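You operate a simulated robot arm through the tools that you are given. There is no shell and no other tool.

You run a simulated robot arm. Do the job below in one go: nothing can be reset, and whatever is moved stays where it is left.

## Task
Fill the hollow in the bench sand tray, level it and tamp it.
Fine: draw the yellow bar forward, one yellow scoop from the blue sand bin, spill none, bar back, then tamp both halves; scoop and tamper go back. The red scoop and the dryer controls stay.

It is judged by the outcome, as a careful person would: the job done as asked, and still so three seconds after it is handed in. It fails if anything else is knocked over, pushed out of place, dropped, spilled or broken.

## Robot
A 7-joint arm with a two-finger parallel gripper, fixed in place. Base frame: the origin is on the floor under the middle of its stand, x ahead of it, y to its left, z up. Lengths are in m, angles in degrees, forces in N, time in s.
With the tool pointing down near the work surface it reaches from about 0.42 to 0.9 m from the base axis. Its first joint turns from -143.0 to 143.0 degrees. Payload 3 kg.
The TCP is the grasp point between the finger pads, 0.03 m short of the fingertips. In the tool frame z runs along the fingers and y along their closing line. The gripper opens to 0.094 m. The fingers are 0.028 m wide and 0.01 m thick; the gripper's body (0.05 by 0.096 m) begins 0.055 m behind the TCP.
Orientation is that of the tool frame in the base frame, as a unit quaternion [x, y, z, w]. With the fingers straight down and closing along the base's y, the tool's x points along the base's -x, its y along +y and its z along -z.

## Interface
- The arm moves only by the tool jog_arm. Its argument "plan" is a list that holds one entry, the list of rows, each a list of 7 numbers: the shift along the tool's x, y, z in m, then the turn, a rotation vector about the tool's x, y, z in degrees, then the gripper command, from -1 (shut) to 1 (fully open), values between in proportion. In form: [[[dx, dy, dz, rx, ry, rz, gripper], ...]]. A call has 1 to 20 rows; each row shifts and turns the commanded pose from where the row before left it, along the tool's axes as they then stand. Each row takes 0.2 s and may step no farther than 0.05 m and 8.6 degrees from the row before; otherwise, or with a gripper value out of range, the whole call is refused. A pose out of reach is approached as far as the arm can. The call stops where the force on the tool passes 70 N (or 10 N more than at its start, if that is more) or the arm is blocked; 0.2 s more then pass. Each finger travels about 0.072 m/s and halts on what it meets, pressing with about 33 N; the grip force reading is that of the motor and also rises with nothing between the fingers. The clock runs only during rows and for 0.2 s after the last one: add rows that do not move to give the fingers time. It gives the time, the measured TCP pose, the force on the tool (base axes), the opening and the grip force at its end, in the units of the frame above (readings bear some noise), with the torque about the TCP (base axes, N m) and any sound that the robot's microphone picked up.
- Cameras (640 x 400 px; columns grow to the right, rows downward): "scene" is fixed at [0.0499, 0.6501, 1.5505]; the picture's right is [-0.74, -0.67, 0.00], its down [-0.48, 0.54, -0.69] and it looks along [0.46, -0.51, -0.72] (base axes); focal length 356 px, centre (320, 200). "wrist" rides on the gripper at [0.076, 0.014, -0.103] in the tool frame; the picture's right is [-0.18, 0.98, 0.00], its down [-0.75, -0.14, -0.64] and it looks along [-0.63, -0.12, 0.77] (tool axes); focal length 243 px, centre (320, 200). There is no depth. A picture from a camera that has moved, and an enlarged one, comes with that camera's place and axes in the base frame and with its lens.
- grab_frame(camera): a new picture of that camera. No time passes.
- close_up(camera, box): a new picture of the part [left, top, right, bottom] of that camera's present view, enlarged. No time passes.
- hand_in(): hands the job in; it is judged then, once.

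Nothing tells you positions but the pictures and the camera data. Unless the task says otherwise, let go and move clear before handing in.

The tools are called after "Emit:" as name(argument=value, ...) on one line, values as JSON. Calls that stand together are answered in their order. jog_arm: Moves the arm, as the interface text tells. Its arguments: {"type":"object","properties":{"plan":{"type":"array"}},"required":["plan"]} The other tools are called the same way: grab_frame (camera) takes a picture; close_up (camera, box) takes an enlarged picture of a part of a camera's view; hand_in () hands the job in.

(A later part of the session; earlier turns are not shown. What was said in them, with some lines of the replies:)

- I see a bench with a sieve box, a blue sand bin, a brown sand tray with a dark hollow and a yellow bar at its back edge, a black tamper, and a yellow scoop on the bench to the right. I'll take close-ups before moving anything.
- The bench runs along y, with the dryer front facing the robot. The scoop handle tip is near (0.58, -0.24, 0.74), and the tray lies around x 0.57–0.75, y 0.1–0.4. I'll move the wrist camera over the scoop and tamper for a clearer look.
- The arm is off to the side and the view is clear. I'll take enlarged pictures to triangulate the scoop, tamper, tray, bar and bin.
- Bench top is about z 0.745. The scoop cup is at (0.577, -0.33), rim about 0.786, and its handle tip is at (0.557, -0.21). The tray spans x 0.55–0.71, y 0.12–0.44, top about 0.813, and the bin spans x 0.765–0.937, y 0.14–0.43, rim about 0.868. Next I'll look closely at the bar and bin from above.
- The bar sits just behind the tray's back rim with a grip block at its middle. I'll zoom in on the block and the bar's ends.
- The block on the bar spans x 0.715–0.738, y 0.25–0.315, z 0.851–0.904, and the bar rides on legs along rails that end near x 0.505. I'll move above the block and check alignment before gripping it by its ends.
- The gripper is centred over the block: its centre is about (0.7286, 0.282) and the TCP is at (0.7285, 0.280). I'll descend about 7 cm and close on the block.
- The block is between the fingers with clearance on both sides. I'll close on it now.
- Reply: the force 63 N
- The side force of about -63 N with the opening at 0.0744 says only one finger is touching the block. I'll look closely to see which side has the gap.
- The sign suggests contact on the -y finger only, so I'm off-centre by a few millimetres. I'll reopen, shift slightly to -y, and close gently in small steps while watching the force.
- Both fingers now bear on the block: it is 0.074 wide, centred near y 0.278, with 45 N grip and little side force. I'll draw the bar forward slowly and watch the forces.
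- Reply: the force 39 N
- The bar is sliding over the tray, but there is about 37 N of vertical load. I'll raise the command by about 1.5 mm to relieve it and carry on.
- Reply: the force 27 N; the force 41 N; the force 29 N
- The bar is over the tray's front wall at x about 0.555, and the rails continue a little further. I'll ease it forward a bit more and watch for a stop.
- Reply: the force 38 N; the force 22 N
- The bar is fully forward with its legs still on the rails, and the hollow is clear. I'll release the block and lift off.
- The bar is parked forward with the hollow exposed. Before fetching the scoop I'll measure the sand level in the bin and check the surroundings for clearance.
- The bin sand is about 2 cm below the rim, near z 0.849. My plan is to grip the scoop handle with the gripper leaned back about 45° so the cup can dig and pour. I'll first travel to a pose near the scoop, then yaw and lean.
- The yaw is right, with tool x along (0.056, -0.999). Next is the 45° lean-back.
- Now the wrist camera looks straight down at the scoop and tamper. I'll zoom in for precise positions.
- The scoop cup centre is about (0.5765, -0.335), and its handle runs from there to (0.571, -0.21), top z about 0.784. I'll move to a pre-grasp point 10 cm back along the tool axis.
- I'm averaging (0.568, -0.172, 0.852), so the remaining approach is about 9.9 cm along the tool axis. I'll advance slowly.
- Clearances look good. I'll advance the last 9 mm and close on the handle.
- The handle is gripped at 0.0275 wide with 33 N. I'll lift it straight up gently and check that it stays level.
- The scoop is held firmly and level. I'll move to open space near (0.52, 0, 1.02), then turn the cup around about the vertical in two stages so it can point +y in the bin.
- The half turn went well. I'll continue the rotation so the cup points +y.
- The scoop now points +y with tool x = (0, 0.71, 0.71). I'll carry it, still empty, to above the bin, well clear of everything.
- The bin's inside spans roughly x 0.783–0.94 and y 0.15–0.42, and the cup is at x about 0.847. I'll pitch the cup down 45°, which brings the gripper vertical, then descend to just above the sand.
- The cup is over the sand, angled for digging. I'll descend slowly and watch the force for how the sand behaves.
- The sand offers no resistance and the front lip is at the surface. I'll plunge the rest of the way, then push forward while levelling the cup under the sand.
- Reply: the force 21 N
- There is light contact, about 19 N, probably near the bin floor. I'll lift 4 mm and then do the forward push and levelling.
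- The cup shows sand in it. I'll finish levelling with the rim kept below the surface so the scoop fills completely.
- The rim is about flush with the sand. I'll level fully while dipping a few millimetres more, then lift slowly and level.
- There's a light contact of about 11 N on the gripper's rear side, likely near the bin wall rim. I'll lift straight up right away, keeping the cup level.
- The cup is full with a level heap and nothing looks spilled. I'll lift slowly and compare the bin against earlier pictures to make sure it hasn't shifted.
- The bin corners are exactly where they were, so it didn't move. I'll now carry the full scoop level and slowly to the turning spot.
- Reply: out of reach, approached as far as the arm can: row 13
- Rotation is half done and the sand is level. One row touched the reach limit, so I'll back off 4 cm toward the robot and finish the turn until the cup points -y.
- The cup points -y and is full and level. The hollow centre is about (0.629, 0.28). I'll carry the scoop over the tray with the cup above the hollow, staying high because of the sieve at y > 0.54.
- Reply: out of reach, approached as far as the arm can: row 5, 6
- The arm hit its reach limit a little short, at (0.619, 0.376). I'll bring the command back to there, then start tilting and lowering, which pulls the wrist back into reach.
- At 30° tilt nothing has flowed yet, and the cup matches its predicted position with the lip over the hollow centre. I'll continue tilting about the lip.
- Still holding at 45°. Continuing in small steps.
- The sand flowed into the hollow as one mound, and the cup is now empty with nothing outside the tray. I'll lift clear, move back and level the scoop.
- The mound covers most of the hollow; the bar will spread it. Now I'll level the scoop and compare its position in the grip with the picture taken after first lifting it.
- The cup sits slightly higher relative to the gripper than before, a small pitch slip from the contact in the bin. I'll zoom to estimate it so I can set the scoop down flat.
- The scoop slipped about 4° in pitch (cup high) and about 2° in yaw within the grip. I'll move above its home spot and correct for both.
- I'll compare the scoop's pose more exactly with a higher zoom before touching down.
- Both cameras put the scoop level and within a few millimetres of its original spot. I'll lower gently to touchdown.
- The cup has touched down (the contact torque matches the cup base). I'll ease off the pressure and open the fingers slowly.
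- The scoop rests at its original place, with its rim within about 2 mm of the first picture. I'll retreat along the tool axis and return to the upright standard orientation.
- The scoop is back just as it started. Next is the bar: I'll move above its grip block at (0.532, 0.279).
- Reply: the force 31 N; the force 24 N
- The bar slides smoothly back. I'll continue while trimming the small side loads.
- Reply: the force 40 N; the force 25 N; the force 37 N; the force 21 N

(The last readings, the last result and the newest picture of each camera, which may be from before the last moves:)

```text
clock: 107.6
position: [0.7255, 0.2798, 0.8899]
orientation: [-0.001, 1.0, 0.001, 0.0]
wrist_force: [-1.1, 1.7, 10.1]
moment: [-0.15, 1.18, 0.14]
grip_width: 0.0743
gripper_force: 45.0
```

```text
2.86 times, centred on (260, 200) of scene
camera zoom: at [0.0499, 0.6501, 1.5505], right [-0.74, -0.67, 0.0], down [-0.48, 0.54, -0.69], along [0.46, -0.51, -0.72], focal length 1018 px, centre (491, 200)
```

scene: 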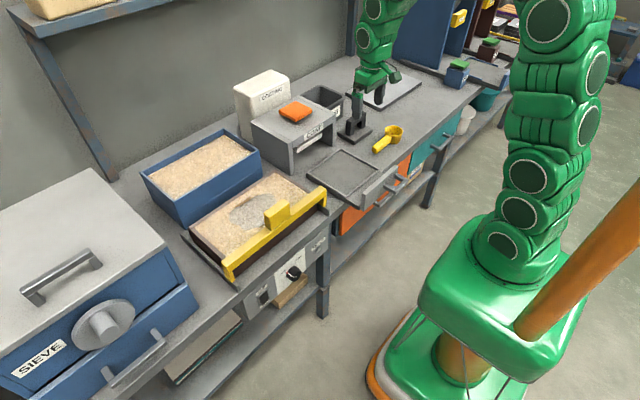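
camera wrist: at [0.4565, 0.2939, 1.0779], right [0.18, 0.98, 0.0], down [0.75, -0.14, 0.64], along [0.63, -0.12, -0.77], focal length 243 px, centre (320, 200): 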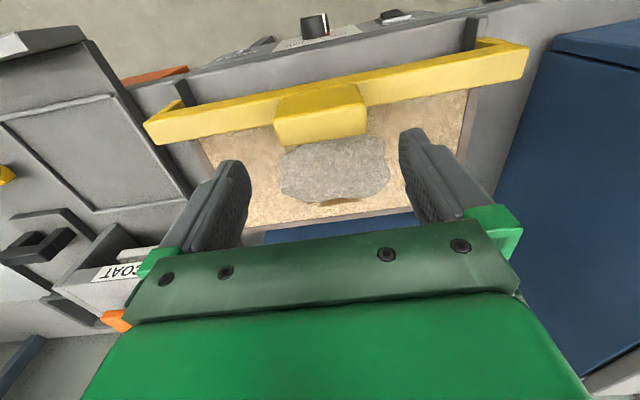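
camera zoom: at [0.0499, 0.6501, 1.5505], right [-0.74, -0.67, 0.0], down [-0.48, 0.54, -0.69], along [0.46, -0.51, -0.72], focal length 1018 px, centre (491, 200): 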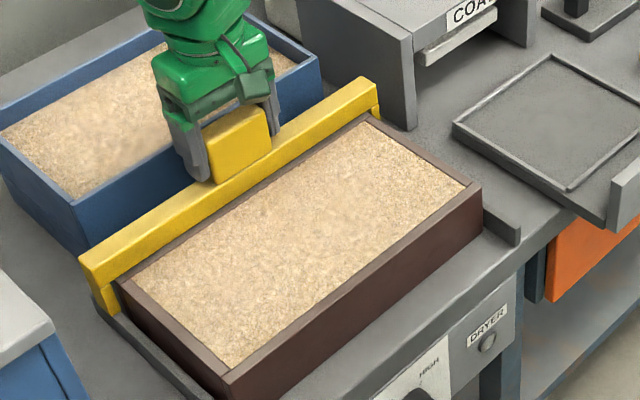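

The tray is filled and levelled. The bar is about 3 mm short of its start position, so I'll nudge it the rest of the way and compare.

Emit:
jog_arm(plan=[[[-0.003, 0, -0.0004, 0, 0, 0, -1], [0, 0, 0, 0, 0, 0, -1]]])

Emit:
close_up(camera="scene", box=[140, 100, 340, 225])

Emit:
close_up(camera="scene", box=[165, 200, 225, 250])

```text
clock: 108.2
position: [0.7268, 0.2793, 0.8904]
orientation: [-0.002, 1.0, 0.0, 0.0]
wrist_force: [0.8, 6.7, -7.0]
moment: [0.3, -0.66, -0.22]
grip_width: 0.0742
gripper_force: 45.0
```

```text
3.20 times, centred on (240, 162) of scene
camera zoom: at [0.0499, 0.6501, 1.5505], right [-0.74, -0.67, 0.0], down [-0.48, 0.54, -0.69], along [0.46, -0.51, -0.72], focal length 1141 px, centre (576, 320)
```

zoom: 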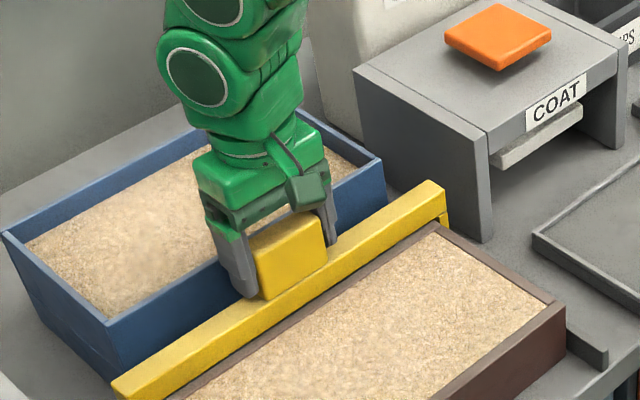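

```text
8.00 times, centred on (195, 225) of scene
camera zoom: at [0.0499, 0.6501, 1.5505], right [-0.74, -0.67, 0.0], down [-0.48, 0.54, -0.69], along [0.46, -0.51, -0.72], focal length 2852 px, centre (1320, 0)
```

zoom: 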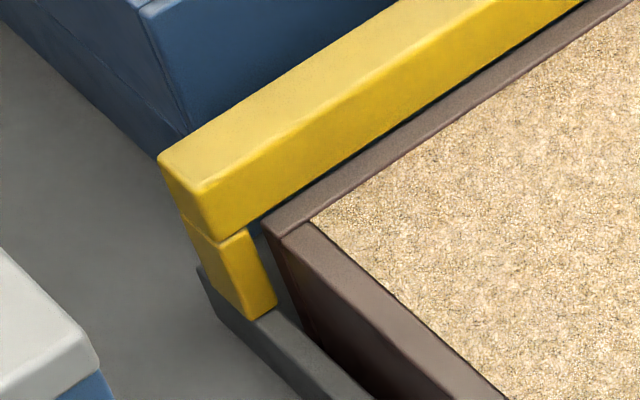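

It needs about 4 mm more to match the original picture.

Emit:
jog_arm(plan=[[[-0.0045, 0, 0.0002, 0, 0, 0, -1], [0, 0, 0, 0, 0, 0, -1]]])

Emit:
close_up(camera="scene", box=[165, 200, 225, 250])

```text
clock: 108.8
position: [0.7306, 0.2799, 0.8884]
orientation: [-0.001, 1.0, 0.0, 0.001]
wrist_force: [-1.4, 15.9, -2.4]
moment: [-0.29, 0.47, -0.45]
grip_width: 0.074
gripper_force: 45.7
```

```text
8.00 times, centred on (195, 225) of scene
camera zoom: at [0.0499, 0.6501, 1.5505], right [-0.74, -0.67, 0.0], down [-0.48, 0.54, -0.69], along [0.46, -0.51, -0.72], focal length 2852 px, centre (1320, 0)
```

zoom: 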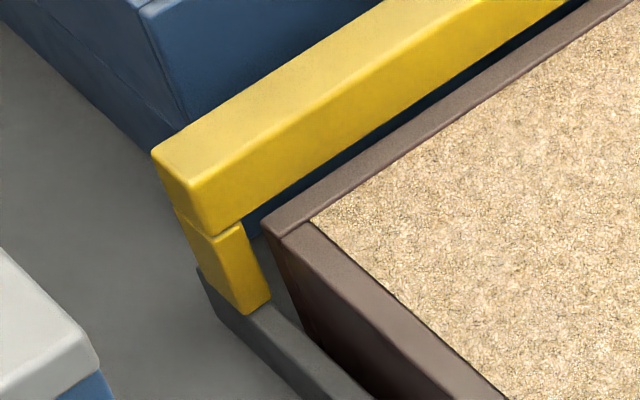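

The bar matches its original position. I'll release the block and lift clear.

Emit:
jog_arm(plan=[[[0, 0.0006, 0, 0, 0, 0, -1], [0, 0, 0, 0, 0, 0, 0.8], [0, 0, 0, 0, 0, 0, 1], [0, 0, 0, 0, 0, 0, 1], [0, 0, -0.02, 0, 0, 0, 1], [0, 0, -0.04, 0, 0, 0, 1], [0, 0, -0.05, 0, 0, 0, 1], [0, 0, 0, 0, 0, 0, 1]]])

Emit:
close_up(camera="scene", box=[140, 100, 340, 225])

Emit:
close_up(camera="scene", box=[320, 95, 400, 150])

```text
clock: 110.6
position: [0.729, 0.2794, 0.9982]
orientation: [-0.001, 1.0, -0.001, -0.002]
wrist_force: [-0.2, -0.3, -0.9]
moment: [-0.04, 0.01, -0.04]
grip_width: 0.0939
gripper_force: 0.0
```

```text
3.20 times, centred on (240, 162) of scene
camera zoom: at [0.0499, 0.6501, 1.5505], right [-0.74, -0.67, 0.0], down [-0.48, 0.54, -0.69], along [0.46, -0.51, -0.72], focal length 1141 px, centre (576, 320)
```

zoom: 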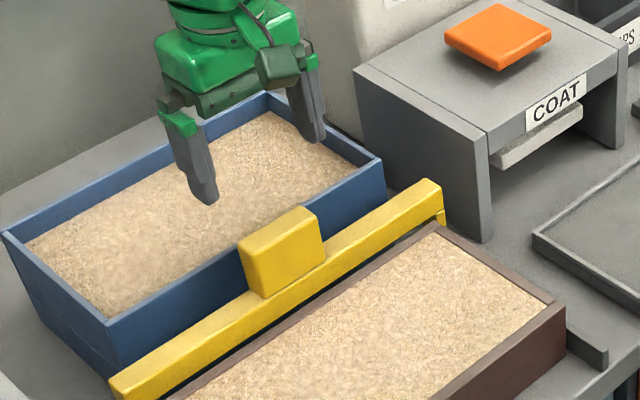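

```text
7.27 times, centred on (360, 122) of scene
camera zoom: at [0.0499, 0.6501, 1.5505], right [-0.74, -0.67, 0.0], down [-0.48, 0.54, -0.69], along [0.46, -0.51, -0.72], focal length 2593 px, centre (29, 764)
```

zoom: 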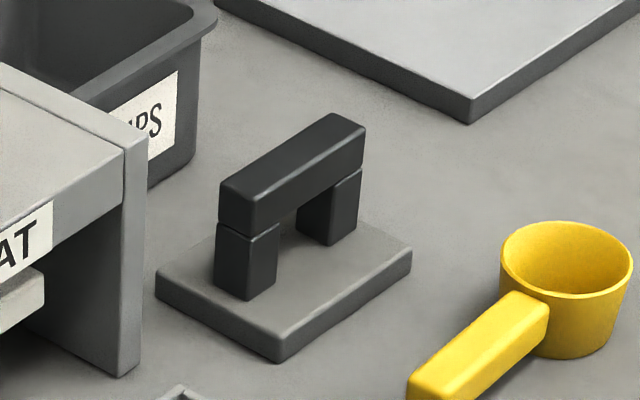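

The bar is back exactly where it began. Next the tamper: its plate is centred near (0.696, -0.258), and its grip bar runs along y at x about 0.70, top z about 0.825. I'll travel over there and turn the tool 90° to straddle it.

Emit:
jog_arm(plan=[[[0.004, -0.045, -0.002, 0, 0, 0, 1], [0.004, -0.045, -0.002, 0, 0, 0, 1], [0.004, -0.045, 0, 0, 0, 0, 1], [0.004, -0.045, 0, 0, 0, 0, 1], [0.004, -0.045, 0, 0, 0, 0, 1], [0.004, -0.045, 0, 0, 0, 0, 1], [0.004, -0.045, 0, 0, 0, 0, 1], [0, -0.045, 0, 0, 0, 0, 1], [0, -0.045, 0, 0, 0, 0, 1], [0, -0.045, 0, 0, 0, 0, 1], [0, -0.045, 0, 0, 0, 0, 1], [0, -0.045, 0, 0, 0, 0, 1], [0, 0, 0, 0, 0, 0, 1]]])

Emit:
jog_arm(plan=[[[0, 0, 0, 0, 0, -8.18, 1], [0, 0, 0, 0, 0, -8.18, 1], [0, 0, 0, 0, 0, -8.18, 1], [0, 0, 0, 0, 0, -8.18, 1], [0, 0, 0, 0, 0, -8.18, 1], [0, 0, 0, 0, 0, -8.18, 1], [0, 0, 0, 0, 0, -8.18, 1], [0, 0, 0, 0, 0, -8.18, 1], [0, 0, 0, 0, 0, -8.18, 1], [0, 0, 0, 0, 0, -8.18, 1], [0, 0, 0, 0, 0, -8.18, 1], [0, 0, 0, 0, 0, 0, 1]]])

Emit:
grab_frame(camera="wrist")

Emit:
close_up(camera="scene", box=[290, 50, 440, 160])

```text
clock: 113.4
position: [0.7031, -0.2619, 1.0013]
orientation: [-0.001, 1.0, 0.0, 0.0]
wrist_force: [-0.3, 1.0, 0.1]
moment: [-0.01, 0.0, -0.01]
grip_width: 0.0939
gripper_force: 0.1
```

```text
clock: 116.0
position: [0.7026, -0.2603, 1.0038]
orientation: [0.708, -0.707, 0.0, 0.0]
wrist_force: [0.5, 0.3, 0.7]
moment: [0.0, -0.02, -0.04]
grip_width: 0.0942
gripper_force: 0.0
```

```text
taken
camera wrist: at [0.6904, -0.336, 1.1064], right [-0.98, 0.18, 0.0], down [0.14, 0.75, 0.64], along [0.12, 0.63, -0.77], focal length 243 px, centre (320, 200)
```

wrist: 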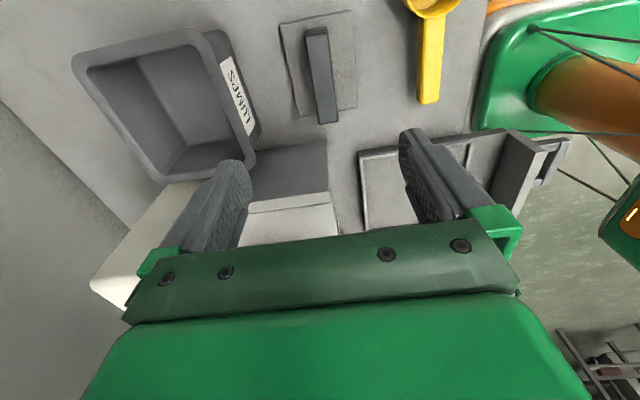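

```text
3.64 times, centred on (365, 105) of scene
camera zoom: at [0.0499, 0.6501, 1.5505], right [-0.74, -0.67, 0.0], down [-0.48, 0.54, -0.69], along [0.46, -0.51, -0.72], focal length 1296 px, centre (156, 546)
```

zoom: 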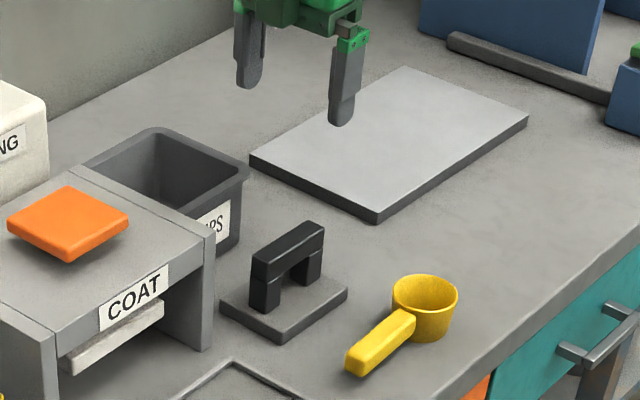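

Emit:
close_up(camera="wrist", box=[260, 0, 400, 140])

```text
2.86 times, centred on (330, 70) of wrist
camera zoom: at [0.6904, -0.336, 1.1064], right [-0.98, 0.18, 0.0], down [0.14, 0.75, 0.64], along [0.12, 0.63, -0.77], focal length 693 px, centre (291, 571)
```

zoom: 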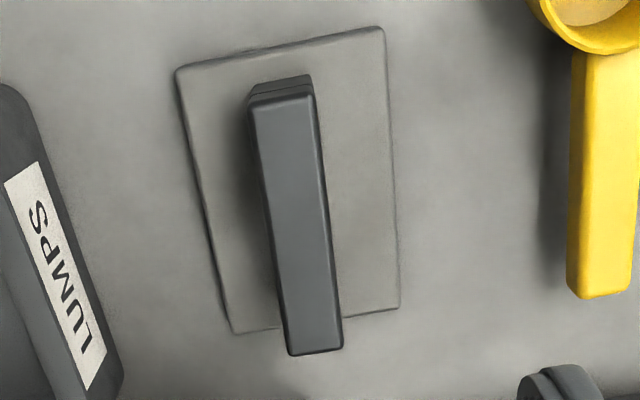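

The tamper's plate and handle share a centre at about (0.700, -0.266). I'll narrow the opening to 0.06 to stay clear of the LUMPS bin, and descend above the handle.

Emit:
jog_arm(plan=[[[0.0057, 0.0026, 0.02, 0, 0, 0, 0.28], [0, 0, 0.03, 0, 0, 0, 0.28], [0, 0, 0.03, 0, 0, 0, 0.28], [0, 0, 0.03, 0, 0, 0, 0.28], [0, 0, 0.03, 0, 0, 0, 0.28], [0, 0, 0, 0, 0, 0, 0.28], [0, 0, 0, 0, 0, 0, 0.28]]])

Emit:
grab_frame(camera="wrist")

Emit:
close_up(camera="scene", box=[310, 70, 410, 150])

```text
clock: 117.6
position: [0.7011, -0.2673, 0.8622]
orientation: [0.708, -0.707, 0.0, 0.0]
wrist_force: [0.9, 0.2, -0.3]
moment: [0.02, 0.01, 0.0]
grip_width: 0.06
gripper_force: 0.0
```

```text
taken
camera wrist: at [0.6886, -0.3425, 0.9644], right [-0.98, 0.18, 0.0], down [0.14, 0.75, 0.64], along [0.12, 0.63, -0.77], focal length 243 px, centre (320, 200)
```

wrist: 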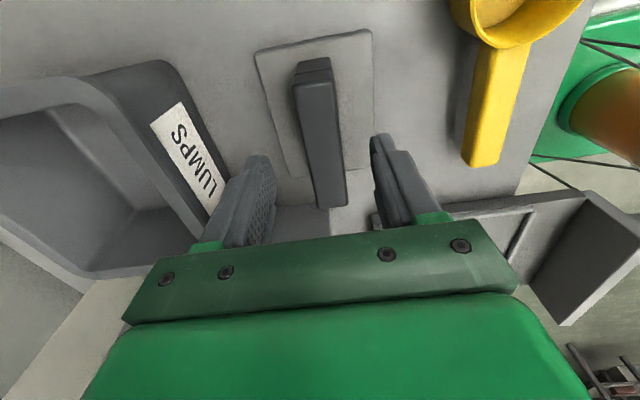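

```text
5.00 times, centred on (360, 110) of scene
camera zoom: at [0.0499, 0.6501, 1.5505], right [-0.74, -0.67, 0.0], down [-0.48, 0.54, -0.69], along [0.46, -0.51, -0.72], focal length 1782 px, centre (120, 650)
```

zoom: 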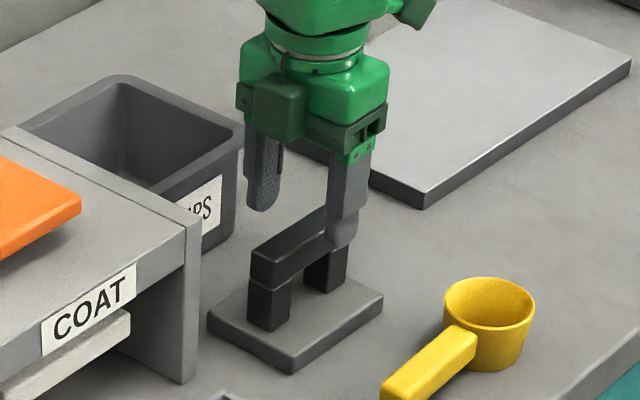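

The handle is centred between the fingers. I'll descend to grip height and close.

Emit:
jog_arm(plan=[[[0, 0, 0.02, 0, 0, 0, 0.28], [0, 0, 0.02, 0, 0, 0, 0.28], [0, 0, 0.013, 0, 0, 0, 0.28], [0, 0, 0, 0, 0, 0, 0.28], [0, 0, 0, 0, 0, 0, 0]]])

Emit:
grab_frame(camera="wrist")

Emit:
close_up(camera="scene", box=[310, 70, 410, 150])

```text
clock: 118.8
position: [0.7015, -0.2657, 0.8116]
orientation: [0.708, -0.706, 0.0, -0.001]
wrist_force: [0.3, 0.2, 0.1]
moment: [-0.03, 0.0, 0.02]
grip_width: 0.047
gripper_force: 0.1
```

```text
taken
camera wrist: at [0.6871, -0.3422, 0.9138], right [-0.98, 0.18, 0.0], down [0.14, 0.75, 0.64], along [0.12, 0.63, -0.77], focal length 243 px, centre (320, 200)
```

wrist: 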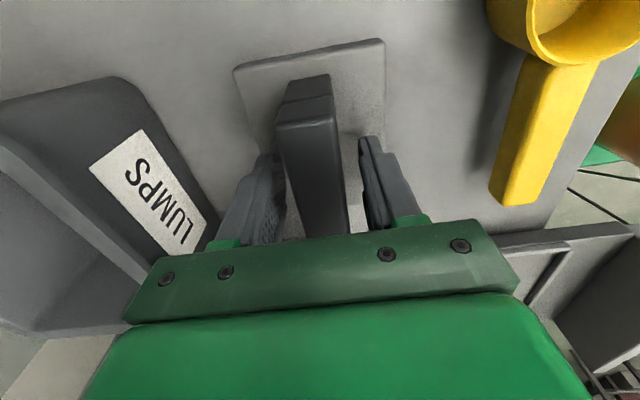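

```text
5.00 times, centred on (360, 110) of scene
camera zoom: at [0.0499, 0.6501, 1.5505], right [-0.74, -0.67, 0.0], down [-0.48, 0.54, -0.69], along [0.46, -0.51, -0.72], focal length 1782 px, centre (120, 650)
```

zoom: 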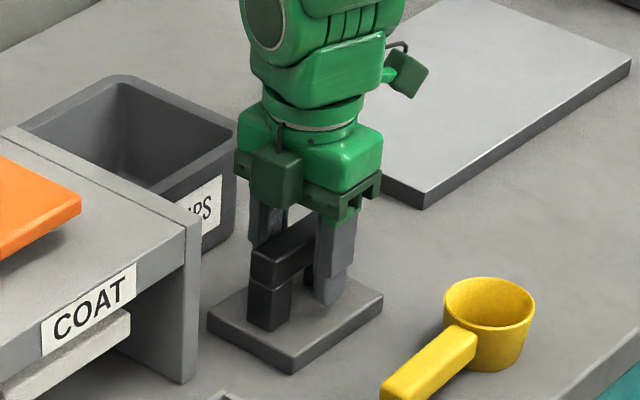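

Emit:
jog_arm(plan=[[[0, 0, 0, 0, 0, 0, -0.25], [0, 0, 0, 0, 0, 0, -0.4], [0, 0, 0, 0, 0, 0, -1], [0, 0, 0, 0, 0, 0, -1], [0, 0, 0, 0, 0, 0, -1]]])

Emit:
close_up(camera="scene", box=[330, 100, 426, 160])

```text
clock: 120.0
position: [0.7006, -0.2657, 0.8126]
orientation: [0.708, -0.706, 0.0, -0.001]
wrist_force: [0.3, -0.1, 0.3]
moment: [-0.03, -0.02, -0.07]
grip_width: 0.0282
gripper_force: 32.5
```

```text
6.67 times, centred on (378, 130) of scene
camera zoom: at [0.0499, 0.6501, 1.5505], right [-0.74, -0.67, 0.0], down [-0.48, 0.54, -0.69], along [0.46, -0.51, -0.72], focal length 2377 px, centre (-67, 667)
```

zoom: 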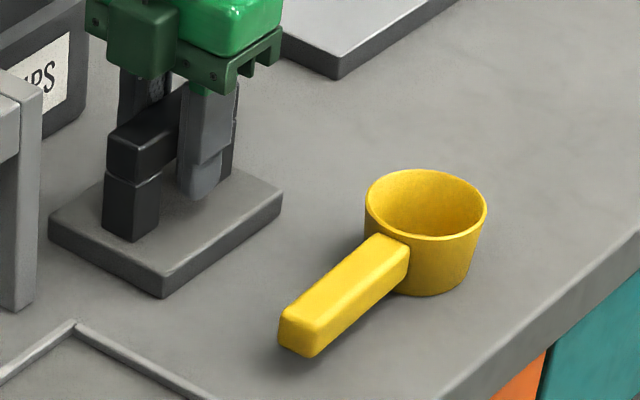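

Handle gripped at 0.028 wide, and the plate hasn't shifted. I'll lift slowly and check the weight.

Emit:
jog_arm(plan=[[[0, 0, -0.004, 0, 0, 0, -1], [0, 0, -0.008, 0, 0, 0, -1], [0, 0, -0.015, 0, 0, 0, -1], [0, 0, -0.025, 0, 0, 0, -1], [0, 0, -0.03, 0, 0, 0, -1], [0, 0, -0.035, 0, 0, 0, -1], [0, 0, -0.035, 0, 0, 0, -1], [0, 0, -0.03, 0, 0, 0, -1], [0, 0, 0, 0, 0, 0, -1]]])

Emit:
grab_frame(camera="wrist")

Emit:
close_up(camera="scene", box=[290, 40, 420, 150])

```text
clock: 122.0
position: [0.7052, -0.2693, 0.9951]
orientation: [0.707, -0.707, 0.0, 0.0]
wrist_force: [0.7, 0.4, -2.9]
moment: [-0.02, 0.01, 0.0]
grip_width: 0.0283
gripper_force: 33.4
```

```text
taken
camera wrist: at [0.6908, -0.3451, 1.0965], right [-0.98, 0.18, 0.0], down [0.14, 0.75, 0.64], along [0.12, 0.63, -0.77], focal length 243 px, centre (320, 200)
```

wrist: 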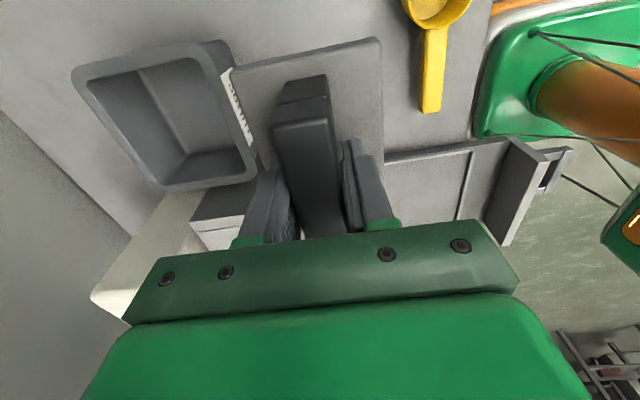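

```text
3.64 times, centred on (355, 95) of scene
camera zoom: at [0.0499, 0.6501, 1.5505], right [-0.74, -0.67, 0.0], down [-0.48, 0.54, -0.69], along [0.46, -0.51, -0.72], focal length 1296 px, centre (193, 582)
```

zoom: 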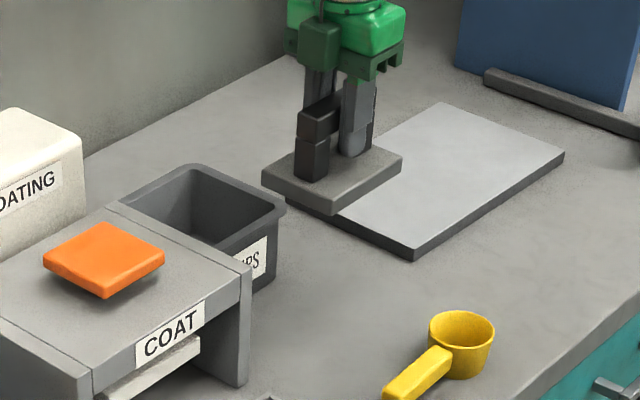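

The tamper is up and level, about 0.3 kg. I'll carry it clear of the COAT stand and over the tray's -y half, centred near (0.629, 0.204).

Emit:
jog_arm(plan=[[[0, 0.02, 0, 0, 0, 0, -1], [0, 0.036, 0, 0, 0, 0, -1], [0, 0.02, 0, 0, 0, 0, -1], [-0.02, 0, 0, 0, 0, 0, -1], [-0.04, 0, 0, 0, 0, 0, -1], [-0.04, 0, 0, 0, 0, 0, -1], [-0.04, 0, 0, 0, 0, 0, -1], [-0.04, 0, 0, 0, 0, 0, -1], [-0.04, 0, 0, 0, 0, 0, -1], [-0.04, 0, 0, 0, 0, 0, -1], [-0.04, 0, 0, 0, 0, 0, -1], [-0.04, 0, 0, 0, 0, 0, -1], [-0.04, 0, 0, 0, 0, 0, -1], [-0.04, 0, 0, 0, 0, 0, -1], [-0.035, 0, 0, 0, 0, 0, -1], [-0.019, 0, 0, 0, 0, 0, -1], [0, 0, 0, 0, 0, 0, -1], [0, 0, 0, 0, 0, 0, -1]]])

Emit:
grab_frame(camera="wrist")

Emit:
close_up(camera="scene", box=[170, 100, 350, 270])

```text
clock: 125.8
position: [0.6255, 0.2071, 0.9935]
orientation: [0.707, -0.707, -0.001, 0.0]
wrist_force: [-0.3, 0.5, -4.0]
moment: [0.0, 0.02, 0.03]
grip_width: 0.0281
gripper_force: 32.5
```

```text
taken
camera wrist: at [0.6124, 0.1319, 1.0949], right [-0.98, 0.18, 0.0], down [0.14, 0.75, 0.64], along [0.12, 0.63, -0.77], focal length 243 px, centre (320, 200)
```

wrist: 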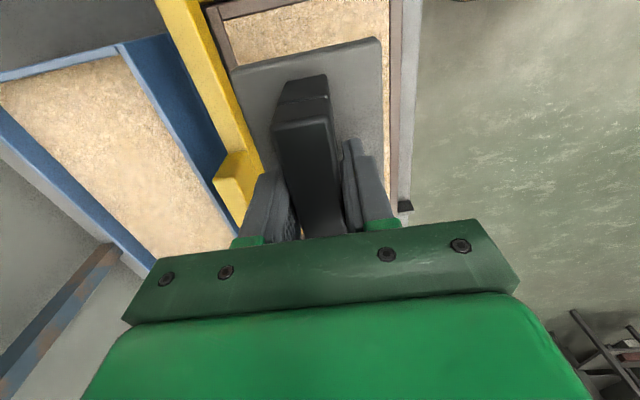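

```text
2.35 times, centred on (260, 185) of scene
camera zoom: at [0.0499, 0.6501, 1.5505], right [-0.74, -0.67, 0.0], down [-0.48, 0.54, -0.69], along [0.46, -0.51, -0.72], focal length 839 px, centre (461, 235)
```

zoom: 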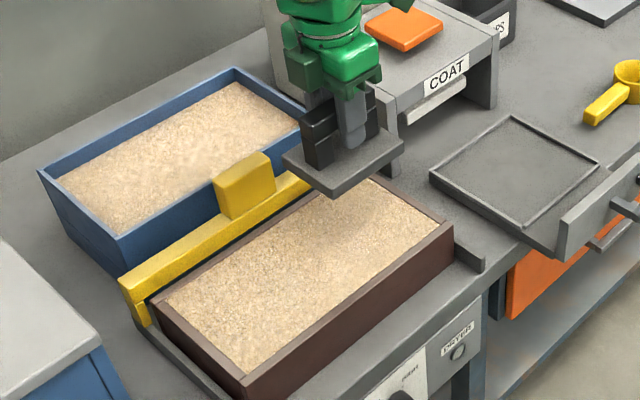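

Emit:
jog_arm(plan=[[[0.003, -0.003, 0.02, 0, 0, 0, -1], [0, 0, 0.03, 0, 0, 0, -1], [0, 0, 0.03, 0, 0, 0, -1], [0, 0, 0.02, 0, 0, 0, -1], [0, 0, 0.005, 0, 0, 0, -1], [0, 0, 0, 0, 0, 0, -1]]])

Emit:
close_up(camera="scene", box=[200, 130, 330, 240])

```text
clock: 127.2
position: [0.629, 0.2059, 0.8899]
orientation: [0.707, -0.707, 0.0, 0.0]
wrist_force: [-0.5, -0.2, -3.8]
moment: [-0.02, 0.04, 0.0]
grip_width: 0.0279
gripper_force: 32.9
```

```text
3.64 times, centred on (265, 185) of scene
camera zoom: at [0.0499, 0.6501, 1.5505], right [-0.74, -0.67, 0.0], down [-0.48, 0.54, -0.69], along [0.46, -0.51, -0.72], focal length 1296 px, centre (520, 254)
```

zoom: 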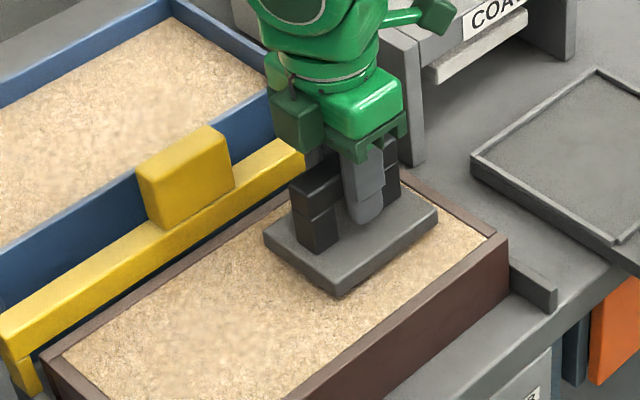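

The plate is well inside the -y half and just above the sand. I'll lower in small steps to feel contact.

Emit:
jog_arm(plan=[[[0, 0, 0.004, 0, 0, 0, -1], [0, 0, 0.002, 0, 0, 0, -1], [0, 0, 0.002, 0, 0, 0, -1], [0, 0, 0, 0, 0, 0, -1]]])

Emit:
jog_arm(plan=[[[0, 0, 0.002, 0, 0, 0, -1], [0, 0, 0.001, 0, 0, 0, -1], [0, 0, 0, 0, 0, 0, -1]]])

Emit:
jog_arm(plan=[[[0, 0, 0.001, 0, 0, 0, -1], [0, 0, 0.001, 0, 0, 0, -1], [0, 0, 0, 0, 0, 0, -1]]])

```text
clock: 128.2
position: [0.6277, 0.2051, 0.8817]
orientation: [0.708, -0.707, 0.001, -0.001]
wrist_force: [-1.2, 3.8, 20.2]
moment: [-0.5, 0.08, 0.06]
grip_width: 0.028
gripper_force: 32.8
```

```text
clock: 129.0
position: [0.6286, 0.2049, 0.8779]
orientation: [-0.707, 0.707, -0.001, 0.001]
wrist_force: [12.5, 1.6, 28.3]
moment: [0.03, 0.15, 0.01]
grip_width: 0.0285
gripper_force: 32.9
```

```text
clock: 129.8
position: [0.6277, 0.206, 0.8746]
orientation: [-0.707, 0.707, 0.0, 0.0]
wrist_force: [2.5, -4.0, 26.0]
moment: [0.07, 0.01, -0.05]
grip_width: 0.0282
gripper_force: 33.6
```

Emit:
close_up(camera="scene", box=[200, 130, 330, 240])

Emit:
grab_frame(camera="wrist")

```text
3.64 times, centred on (265, 185) of scene
camera zoom: at [0.0499, 0.6501, 1.5505], right [-0.74, -0.67, 0.0], down [-0.48, 0.54, -0.69], along [0.46, -0.51, -0.72], focal length 1296 px, centre (520, 254)
```

zoom: 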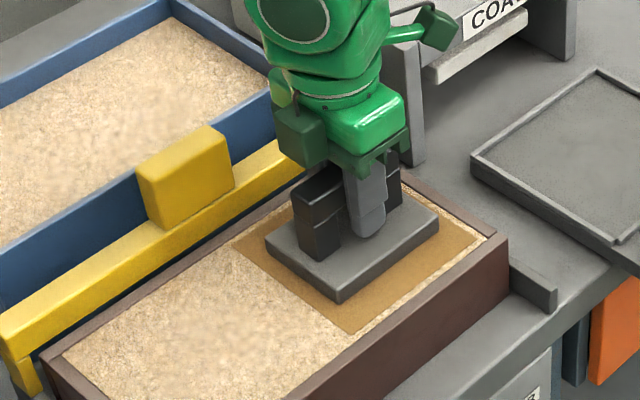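

```text
taken
camera wrist: at [0.6144, 0.1295, 0.9769], right [-0.98, 0.18, 0.0], down [0.14, 0.75, 0.64], along [0.12, 0.63, -0.77], focal length 243 px, centre (320, 200)
```

wrist: 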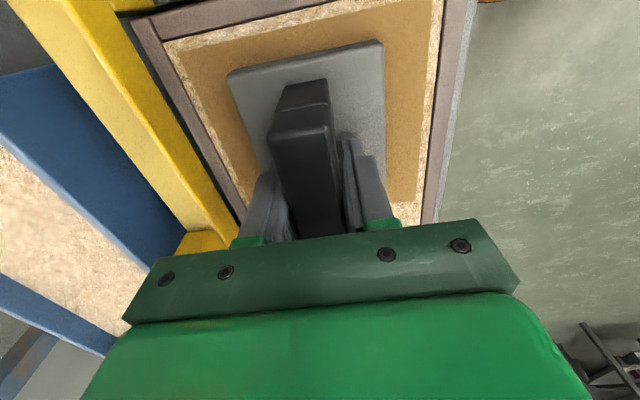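

The -y half changed to a compacted surface, so that half is tamped. The handle slid a few mm in the grip under load, so I'll press more gently on the next half. Lifting and moving to the +y half at (0.629, 0.355).

Emit:
jog_arm(plan=[[[0, 0, -0.003, 0, 0, 0, -1], [0, 0, -0.007, 0, 0, 0, -1], [0, 0, -0.02, 0, 0, 0, -1], [0, 0, -0.02, 0, 0, 0, -1], [-0.02, 0, 0, 0, 0, 0, -1], [-0.035, 0, 0, 0, 0, 0, -1], [-0.04, 0, 0, 0, 0, 0, -1], [-0.035, 0, 0, 0, 0, 0, -1], [-0.02, 0, 0, 0, 0, 0, -1], [0, 0, 0, 0, 0, 0, -1], [0, 0, 0, 0, 0, 0, -1]]])

Emit:
close_up(camera="scene", box=[170, 110, 330, 250])

Emit:
grab_frame(camera="wrist")

```text
clock: 132.2
position: [0.6254, 0.3551, 0.9251]
orientation: [-0.707, 0.707, 0.0, -0.001]
wrist_force: [-0.1, -0.7, -3.2]
moment: [0.05, 0.0, 0.01]
grip_width: 0.0282
gripper_force: 33.2
```

```text
2.86 times, centred on (250, 180) of scene
camera zoom: at [0.0499, 0.6501, 1.5505], right [-0.74, -0.67, 0.0], down [-0.48, 0.54, -0.69], along [0.46, -0.51, -0.72], focal length 1018 px, centre (520, 257)
```

zoom: 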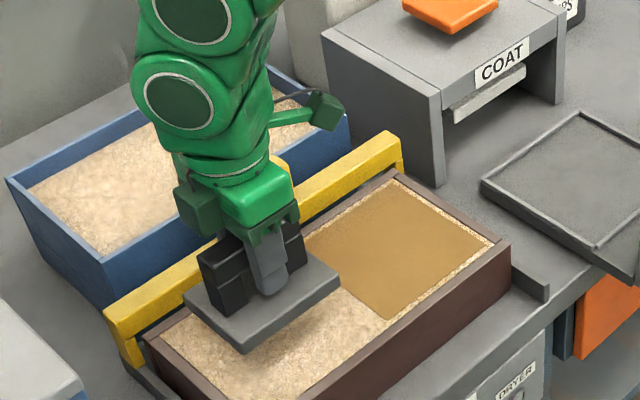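

```text
taken
camera wrist: at [0.6117, 0.2777, 1.0277], right [-0.98, 0.18, 0.0], down [0.14, 0.75, 0.64], along [0.12, 0.63, -0.77], focal length 243 px, centre (320, 200)
```

wrist: 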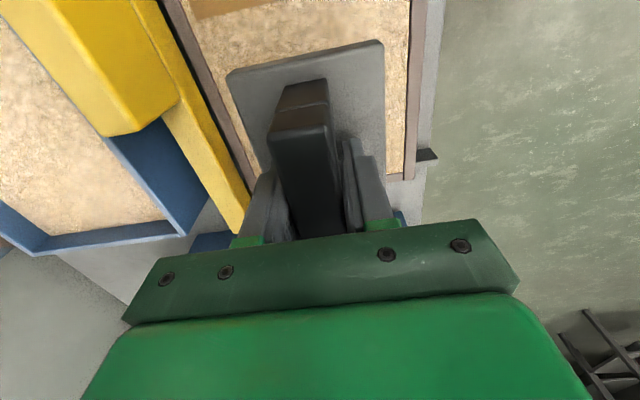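

The -y half is compacted cleanly. Now I'll lower onto the +y half and stop at a light press.

Emit:
jog_arm(plan=[[[0, -0.003, 0.02, 0, 0, 0, -1], [0, 0, 0.02, 0, 0, 0, -1], [0, 0, 0.006, 0, 0, 0, -1], [0, 0, 0, 0, 0, 0, -1]]])

Emit:
jog_arm(plan=[[[0, 0, 0.002, 0, 0, 0, -1], [0, 0, 0.001, 0, 0, 0, -1], [0, 0, 0, 0, 0, 0, -1]]])

```text
clock: 133.2
position: [0.6291, 0.3547, 0.8793]
orientation: [0.708, -0.706, 0.0, 0.001]
wrist_force: [0.3, 0.7, -2.8]
moment: [-0.01, 0.03, 0.02]
grip_width: 0.028
gripper_force: 33.2
```

```text
clock: 134.0
position: [0.6299, 0.3554, 0.8762]
orientation: [-0.707, 0.707, -0.001, 0.0]
wrist_force: [-1.4, 0.4, -3.6]
moment: [-0.03, -0.04, 0.0]
grip_width: 0.028
gripper_force: 32.7
```

Emit:
jog_arm(plan=[[[0, 0, 0.001, 0, 0, 0, -1], [0, 0, 0.001, 0, 0, 0, -1], [0, 0, 0, 0, 0, 0, -1]]])

Emit:
jog_arm(plan=[[[0, 0, 0.001, 0, 0, 0, -1], [0, 0, 0, 0, 0, 0, -1]]])

Emit:
close_up(camera="scene", box=[170, 110, 330, 250])

```text
clock: 134.8
position: [0.6302, 0.3558, 0.8749]
orientation: [0.707, -0.707, 0.0, -0.001]
wrist_force: [-5.2, -4.7, 14.9]
moment: [-0.51, 0.08, -0.07]
grip_width: 0.0281
gripper_force: 32.9
```

```text
clock: 135.4
position: [0.6305, 0.3566, 0.874]
orientation: [0.707, -0.707, 0.0, -0.001]
wrist_force: [-6.4, 0.8, 27.7]
moment: [0.04, 0.01, -0.04]
grip_width: 0.0283
gripper_force: 32.7
```

```text
2.86 times, centred on (250, 180) of scene
camera zoom: at [0.0499, 0.6501, 1.5505], right [-0.74, -0.67, 0.0], down [-0.48, 0.54, -0.69], along [0.46, -0.51, -0.72], focal length 1018 px, centre (520, 257)
```

zoom: 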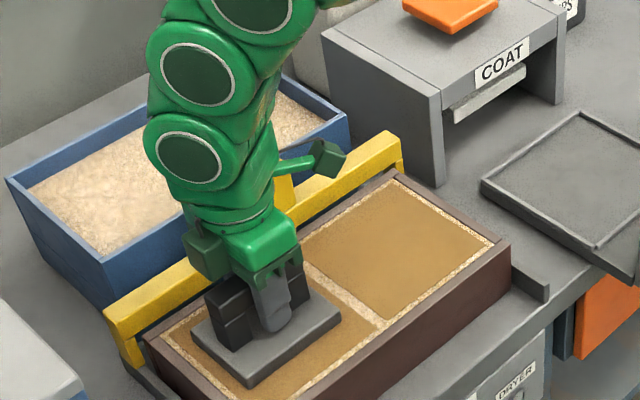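

Both halves are now compacted. I'll lift the tamper off and carry it back to its home spot along the same clear route.

Emit:
jog_arm(plan=[[[0, 0, -0.003, 0, 0, 0, -1], [0, 0, -0.007, 0, 0, 0, -1], [0, 0, -0.02, 0, 0, 0, -1], [0, 0, -0.03, 0, 0, 0, -1], [0, 0, -0.03, 0, 0, 0, -1], [0, 0, -0.03, 0, 0, 0, -1], [0.02, 0, 0, 0, 0, 0, -1], [0.04, 0, 0, 0, 0, 0, -1], [0.04, 0, 0, 0, 0, 0, -1], [0.04, 0, 0, 0, 0, 0, -1], [0.04, 0, 0, 0, 0, 0, -1], [0.04, 0, 0, 0, 0, 0, -1], [0.04, 0, 0, 0, 0, 0, -1], [0.04, 0, 0, 0, 0, 0, -1], [0.04, 0, 0, 0, 0, 0, -1], [0.04, 0, 0, 0, 0, 0, -1], [0, 0, 0, 0, 0, 0, -1]]])

Emit:
close_up(camera="scene", box=[150, 110, 350, 270])

```text
clock: 139.0
position: [0.6313, -0.025, 0.9947]
orientation: [-0.707, 0.707, 0.0, 0.001]
wrist_force: [0.2, 0.5, -3.3]
moment: [-0.04, 0.01, 0.01]
grip_width: 0.0282
gripper_force: 33.2
```

```text
2.50 times, centred on (250, 190) of scene
camera zoom: at [0.0499, 0.6501, 1.5505], right [-0.74, -0.67, 0.0], down [-0.48, 0.54, -0.69], along [0.46, -0.51, -0.72], focal length 891 px, centre (495, 225)
```

zoom: 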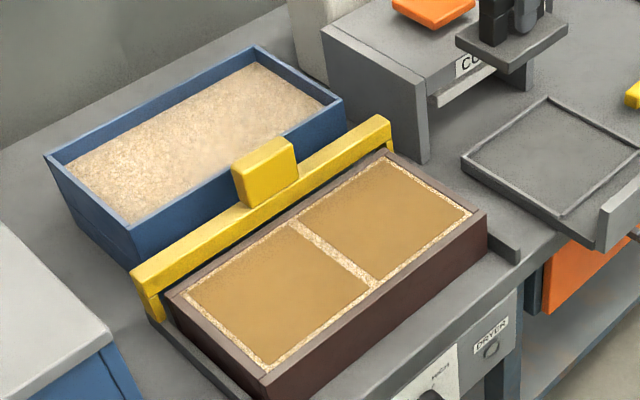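

Both halves of the tray show a clean compacted finish. Continuing to the tamper's home position.

Emit:
jog_arm(plan=[[[0.04, 0, 0, 0, 0, 0, -1], [0.04, 0, 0, 0, 0, 0, -1], [0.04, 0, 0, 0, 0, 0, -1], [0.04, 0, 0, 0, 0, 0, -1], [0.04, 0, 0, 0, 0, 0, -1], [0.03, 0, 0, 0, 0, 0, -1], [0.011, 0, 0, 0, 0, 0, -1], [0, -0.025, 0, 0, 0, 0, -1], [0, -0.03, 0, 0, 0, 0, -1], [0, -0.0147, 0, 0, 0, 0, -1], [0, 0, 0, 0, 0, 0, -1], [0, 0, 0, 0, 0, 0, -1]]])

Emit:
jog_arm(plan=[[[0, 0, 0.03, 0, 0, 0, -1], [0, 0, 0.03, 0, 0, 0, -1], [0, 0, 0.03, 0, 0, 0, -1], [0, 0, 0.03, 0, 0, 0, -1], [0, 0, 0.03, 0, 0, 0, -1], [0, 0, 0.02, 0, 0, 0, -1], [0, 0, 0, 0, 0, 0, -1], [0, 0, 0, 0, 0, 0, -1]]])

Emit:
close_up(camera="scene", box=[330, 100, 426, 160])

Emit:
grab_frame(camera="wrist")

```text
clock: 141.6
position: [0.6986, -0.2652, 0.9931]
orientation: [0.708, -0.706, 0.0, 0.001]
wrist_force: [0.4, -0.2, -3.5]
moment: [0.01, -0.02, 0.01]
grip_width: 0.0281
gripper_force: 33.4
```

```text
clock: 143.4
position: [0.7, -0.2631, 0.821]
orientation: [0.708, -0.706, 0.0, 0.0]
wrist_force: [-0.1, -0.2, -4.2]
moment: [0.01, -0.02, -0.03]
grip_width: 0.0283
gripper_force: 32.8
```

```text
6.67 times, centred on (378, 130) of scene
camera zoom: at [0.0499, 0.6501, 1.5505], right [-0.74, -0.67, 0.0], down [-0.48, 0.54, -0.69], along [0.46, -0.51, -0.72], focal length 2377 px, centre (-67, 667)
```

zoom: 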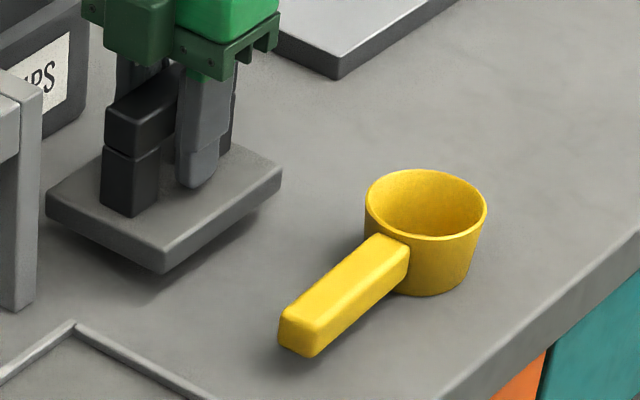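

```text
taken
camera wrist: at [0.6874, -0.3391, 0.9234], right [-0.98, 0.18, 0.0], down [0.14, 0.75, 0.64], along [0.12, 0.63, -0.77], focal length 243 px, centre (320, 200)
```

wrist: 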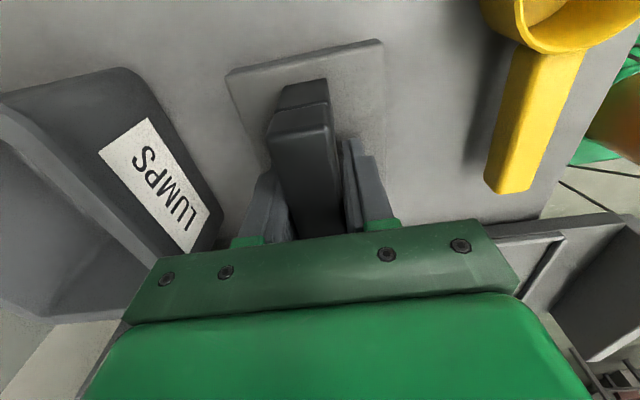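

The plate is about 17 mm above the bench and within about 3 mm of home. I'll trim x and y by 2 mm and lower gently to touchdown.

Emit:
jog_arm(plan=[[[0.002, 0.002, 0.005, 0, 0, 0, -1], [0, 0, 0.005, 0, 0, 0, -1], [0, 0, 0.003, 0, 0, 0, -1], [0, 0, 0, 0, 0, 0, -1]]])

Emit:
close_up(camera="scene", box=[330, 100, 426, 160])

```text
clock: 144.4
position: [0.6989, -0.2667, 0.8088]
orientation: [0.707, -0.707, -0.001, 0.0]
wrist_force: [0.2, -0.5, -4.4]
moment: [0.02, 0.01, -0.01]
grip_width: 0.0282
gripper_force: 33.1
```

```text
6.67 times, centred on (378, 130) of scene
camera zoom: at [0.0499, 0.6501, 1.5505], right [-0.74, -0.67, 0.0], down [-0.48, 0.54, -0.69], along [0.46, -0.51, -0.72], focal length 2377 px, centre (-67, 667)
```

zoom: 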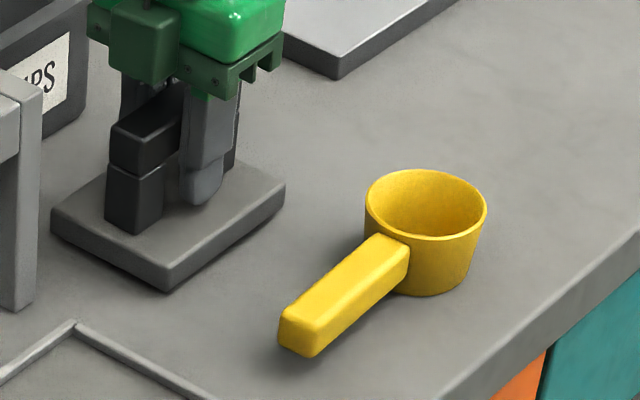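

Emit:
jog_arm(plan=[[[0, 0, 0.002, 0, 0, 0, -1], [0, 0, 0.001, 0, 0, 0, -1], [0, 0, 0, 0, 0, 0, -1]]])

Emit:
jog_arm(plan=[[[0, 0, 0.001, 0, 0, 0, -1], [0, 0, 0, 0, 0, 0, -1]]])

Emit:
jog_arm(plan=[[[0, 0, 0.0008, 0, 0, 0, -1], [0, 0, 0, 0, 0, 0, -1]]])

```text
clock: 145.2
position: [0.6984, -0.2658, 0.8052]
orientation: [0.707, -0.707, 0.0, 0.0]
wrist_force: [0.5, 0.1, -3.5]
moment: [0.02, 0.0, 0.01]
grip_width: 0.0284
gripper_force: 33.3
```

```text
clock: 145.8
position: [0.6993, -0.2665, 0.8053]
orientation: [0.708, -0.706, 0.0, 0.0]
wrist_force: [0.1, -0.9, -4.4]
moment: [0.01, -0.02, -0.01]
grip_width: 0.0282
gripper_force: 33.3
```

```text
clock: 146.4
position: [0.6982, -0.2649, 0.8051]
orientation: [0.708, -0.706, 0.0, 0.0]
wrist_force: [0.1, 0.1, -4.1]
moment: [0.04, -0.01, -0.05]
grip_width: 0.0279
gripper_force: 33.0
```

Emit:
jog_arm(plan=[[[0, 0, 0.001, 0, 0, 0, -1], [0, 0, 0, 0, 0, 0, -1]]])

Emit:
jog_arm(plan=[[[0, 0, 0.001, 0, 0, 0, -1], [0, 0, 0, 0, 0, 0, -1]]])

Emit:
close_up(camera="scene", box=[330, 100, 426, 160])

```text
clock: 147.0
position: [0.6989, -0.2657, 0.8044]
orientation: [0.708, -0.706, 0.001, 0.0]
wrist_force: [-0.2, -0.9, -3.7]
moment: [-0.03, 0.01, -0.01]
grip_width: 0.0281
gripper_force: 33.1
```

```text
clock: 147.6
position: [0.698, -0.2667, 0.8038]
orientation: [0.707, -0.707, 0.0, -0.001]
wrist_force: [-2.0, 2.1, 6.5]
moment: [0.73, 0.05, 0.1]
grip_width: 0.0283
gripper_force: 33.7
```

```text
6.67 times, centred on (378, 130) of scene
camera zoom: at [0.0499, 0.6501, 1.5505], right [-0.74, -0.67, 0.0], down [-0.48, 0.54, -0.69], along [0.46, -0.51, -0.72], focal length 2377 px, centre (-67, 667)
```

zoom: 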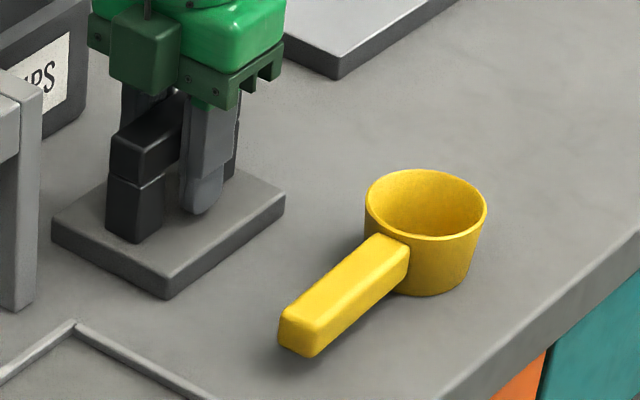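

The plate has touched down at its original spot. I'll open gently, keeping clear of the LUMPS bin, and lift away.

Emit:
jog_arm(plan=[[[0, 0, 0, 0, 0, 0, -0.36], [0, 0, 0, 0, 0, 0, -0.25], [0, 0, 0, 0, 0, 0, 0], [0, 0, 0, 0, 0, 0, 0.2], [0, 0, 0, 0, 0, 0, 0.28], [0, 0, 0, 0, 0, 0, 0.28]]])

Emit:
close_up(camera="scene", box=[330, 100, 426, 160])

Emit:
grab_frame(camera="wrist")

```text
clock: 149.0
position: [0.6986, -0.2671, 0.8033]
orientation: [0.708, -0.707, 0.0, 0.0]
wrist_force: [0.5, 0.3, 0.1]
moment: [0.0, -0.01, 0.01]
grip_width: 0.0602
gripper_force: 0.0
```

```text
6.67 times, centred on (378, 130) of scene
camera zoom: at [0.0499, 0.6501, 1.5505], right [-0.74, -0.67, 0.0], down [-0.48, 0.54, -0.69], along [0.46, -0.51, -0.72], focal length 2377 px, centre (-67, 667)
```

zoom: 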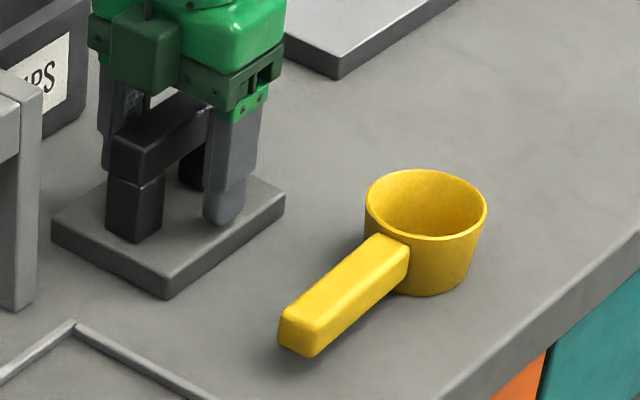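

```text
taken
camera wrist: at [0.6849, -0.3423, 0.9052], right [-0.98, 0.18, 0.0], down [0.14, 0.75, 0.64], along [0.12, 0.63, -0.77], focal length 243 px, centre (320, 200)
```

wrist: 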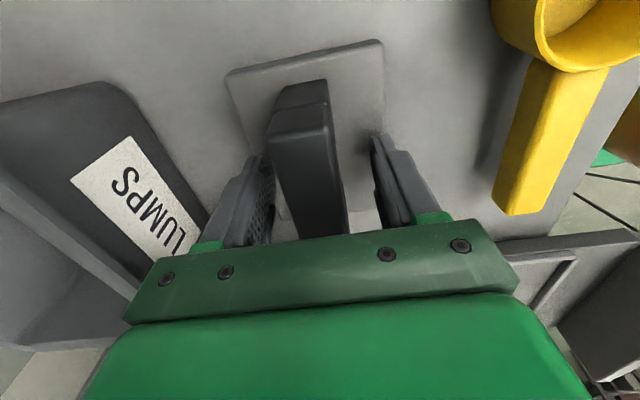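

The tamper is free-standing at home. I'll lift straight up and then move to a clear spot to inspect everything.

Emit:
jog_arm(plan=[[[0, 0, -0.01, 0, 0, 0, 0.28], [0, 0, -0.02, 0, 0, 0, 0.28], [0, 0, -0.03, 0, 0, 0, 0.28], [0, 0, -0.04, 0, 0, 0, 0.28], [0, 0, -0.05, 0, 0, 0, 0.28], [0, 0, -0.05, 0, 0, 0, 0.28], [0, 0, -0.05, 0, 0, 0, 0.5], [0, 0.04, 0, 0, 0, 0, 0.8], [0, 0.04, 0, 0, 0, 0, 1], [0, 0.04, 0, 0, 0, 0, 1], [0, 0.04, 0, 0, 0, 0, 1], [0, 0.04, 0, 0, 0, 0, 1], [0, 0, 0, 0, 0, 0, 1]]])

Emit:
grab_frame(camera="scene")

Emit:
close_up(camera="scene", box=[330, 100, 426, 160])

Emit:
close_up(camera="scene", box=[140, 120, 340, 310])

```text
clock: 151.8
position: [0.5007, -0.27, 1.0523]
orientation: [-0.707, 0.707, 0.0, 0.0]
wrist_force: [-0.7, -0.6, -0.1]
moment: [0.0, 0.03, 0.0]
grip_width: 0.0938
gripper_force: 0.0
```

```text
taken
```

scene: 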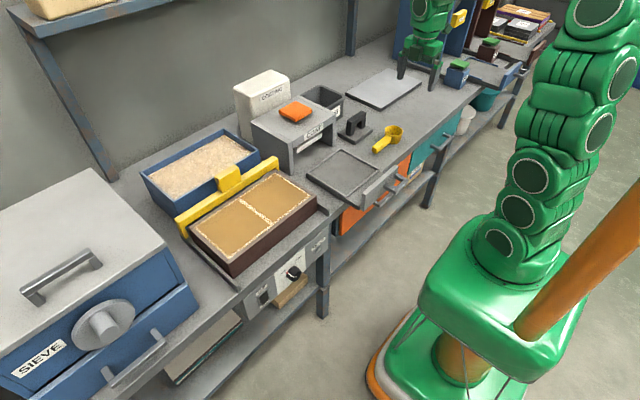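

```text
6.67 times, centred on (378, 130) of scene
camera zoom: at [0.0499, 0.6501, 1.5505], right [-0.74, -0.67, 0.0], down [-0.48, 0.54, -0.69], along [0.46, -0.51, -0.72], focal length 2377 px, centre (-67, 667)
```

zoom: 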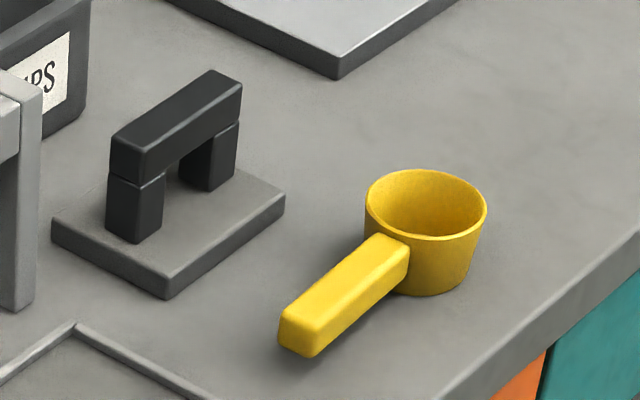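

```text
2.11 times, centred on (240, 215) of scene
camera zoom: at [0.0499, 0.6501, 1.5505], right [-0.74, -0.67, 0.0], down [-0.48, 0.54, -0.69], along [0.46, -0.51, -0.72], focal length 750 px, centre (488, 168)
```

zoom: 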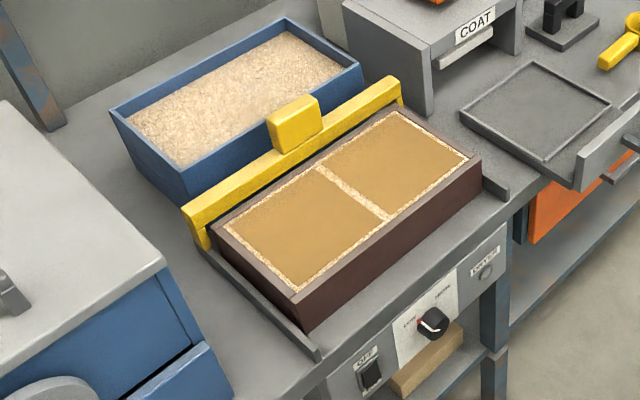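

Everything checks out:
- **Tray:** filled, level and tamped on both halves.
- **Bar:** back at its start position.
- **Scoop and tamper:** standing in their original spots.
- **Bin, dryer controls and bench:** unchanged, with no spilled sand visible.

The gripper is open and well clear, so I'm handing in.

Emit:
hand_in()

```text
The job is handed in.
```

The hollow in the sand tray is filled, levelled and tamped on both halves, and the job has been handed in. I don't have a verdict back yet.

- **Bar:** I drew it forward, then pushed it back over the sand. It ended exactly where it started.
- **Sand:** one yellow scoop from the blue bin went into the hollow. I could see no sand spilled on the bench or anywhere outside the tray and bin.
- **Scoop and tamper:** both are standing within a few millimetres of where they began.
- **Left alone:** I didn't touch the dryer controls, and they look unchanged. I never saw the red scoop in any picture, so I can only say I didn't knowingly move it.

While I was scooping, the gripper briefly touched something with about 11 N, most likely the bin's rim. The bin's corners were in the same place in the pictures before and after.
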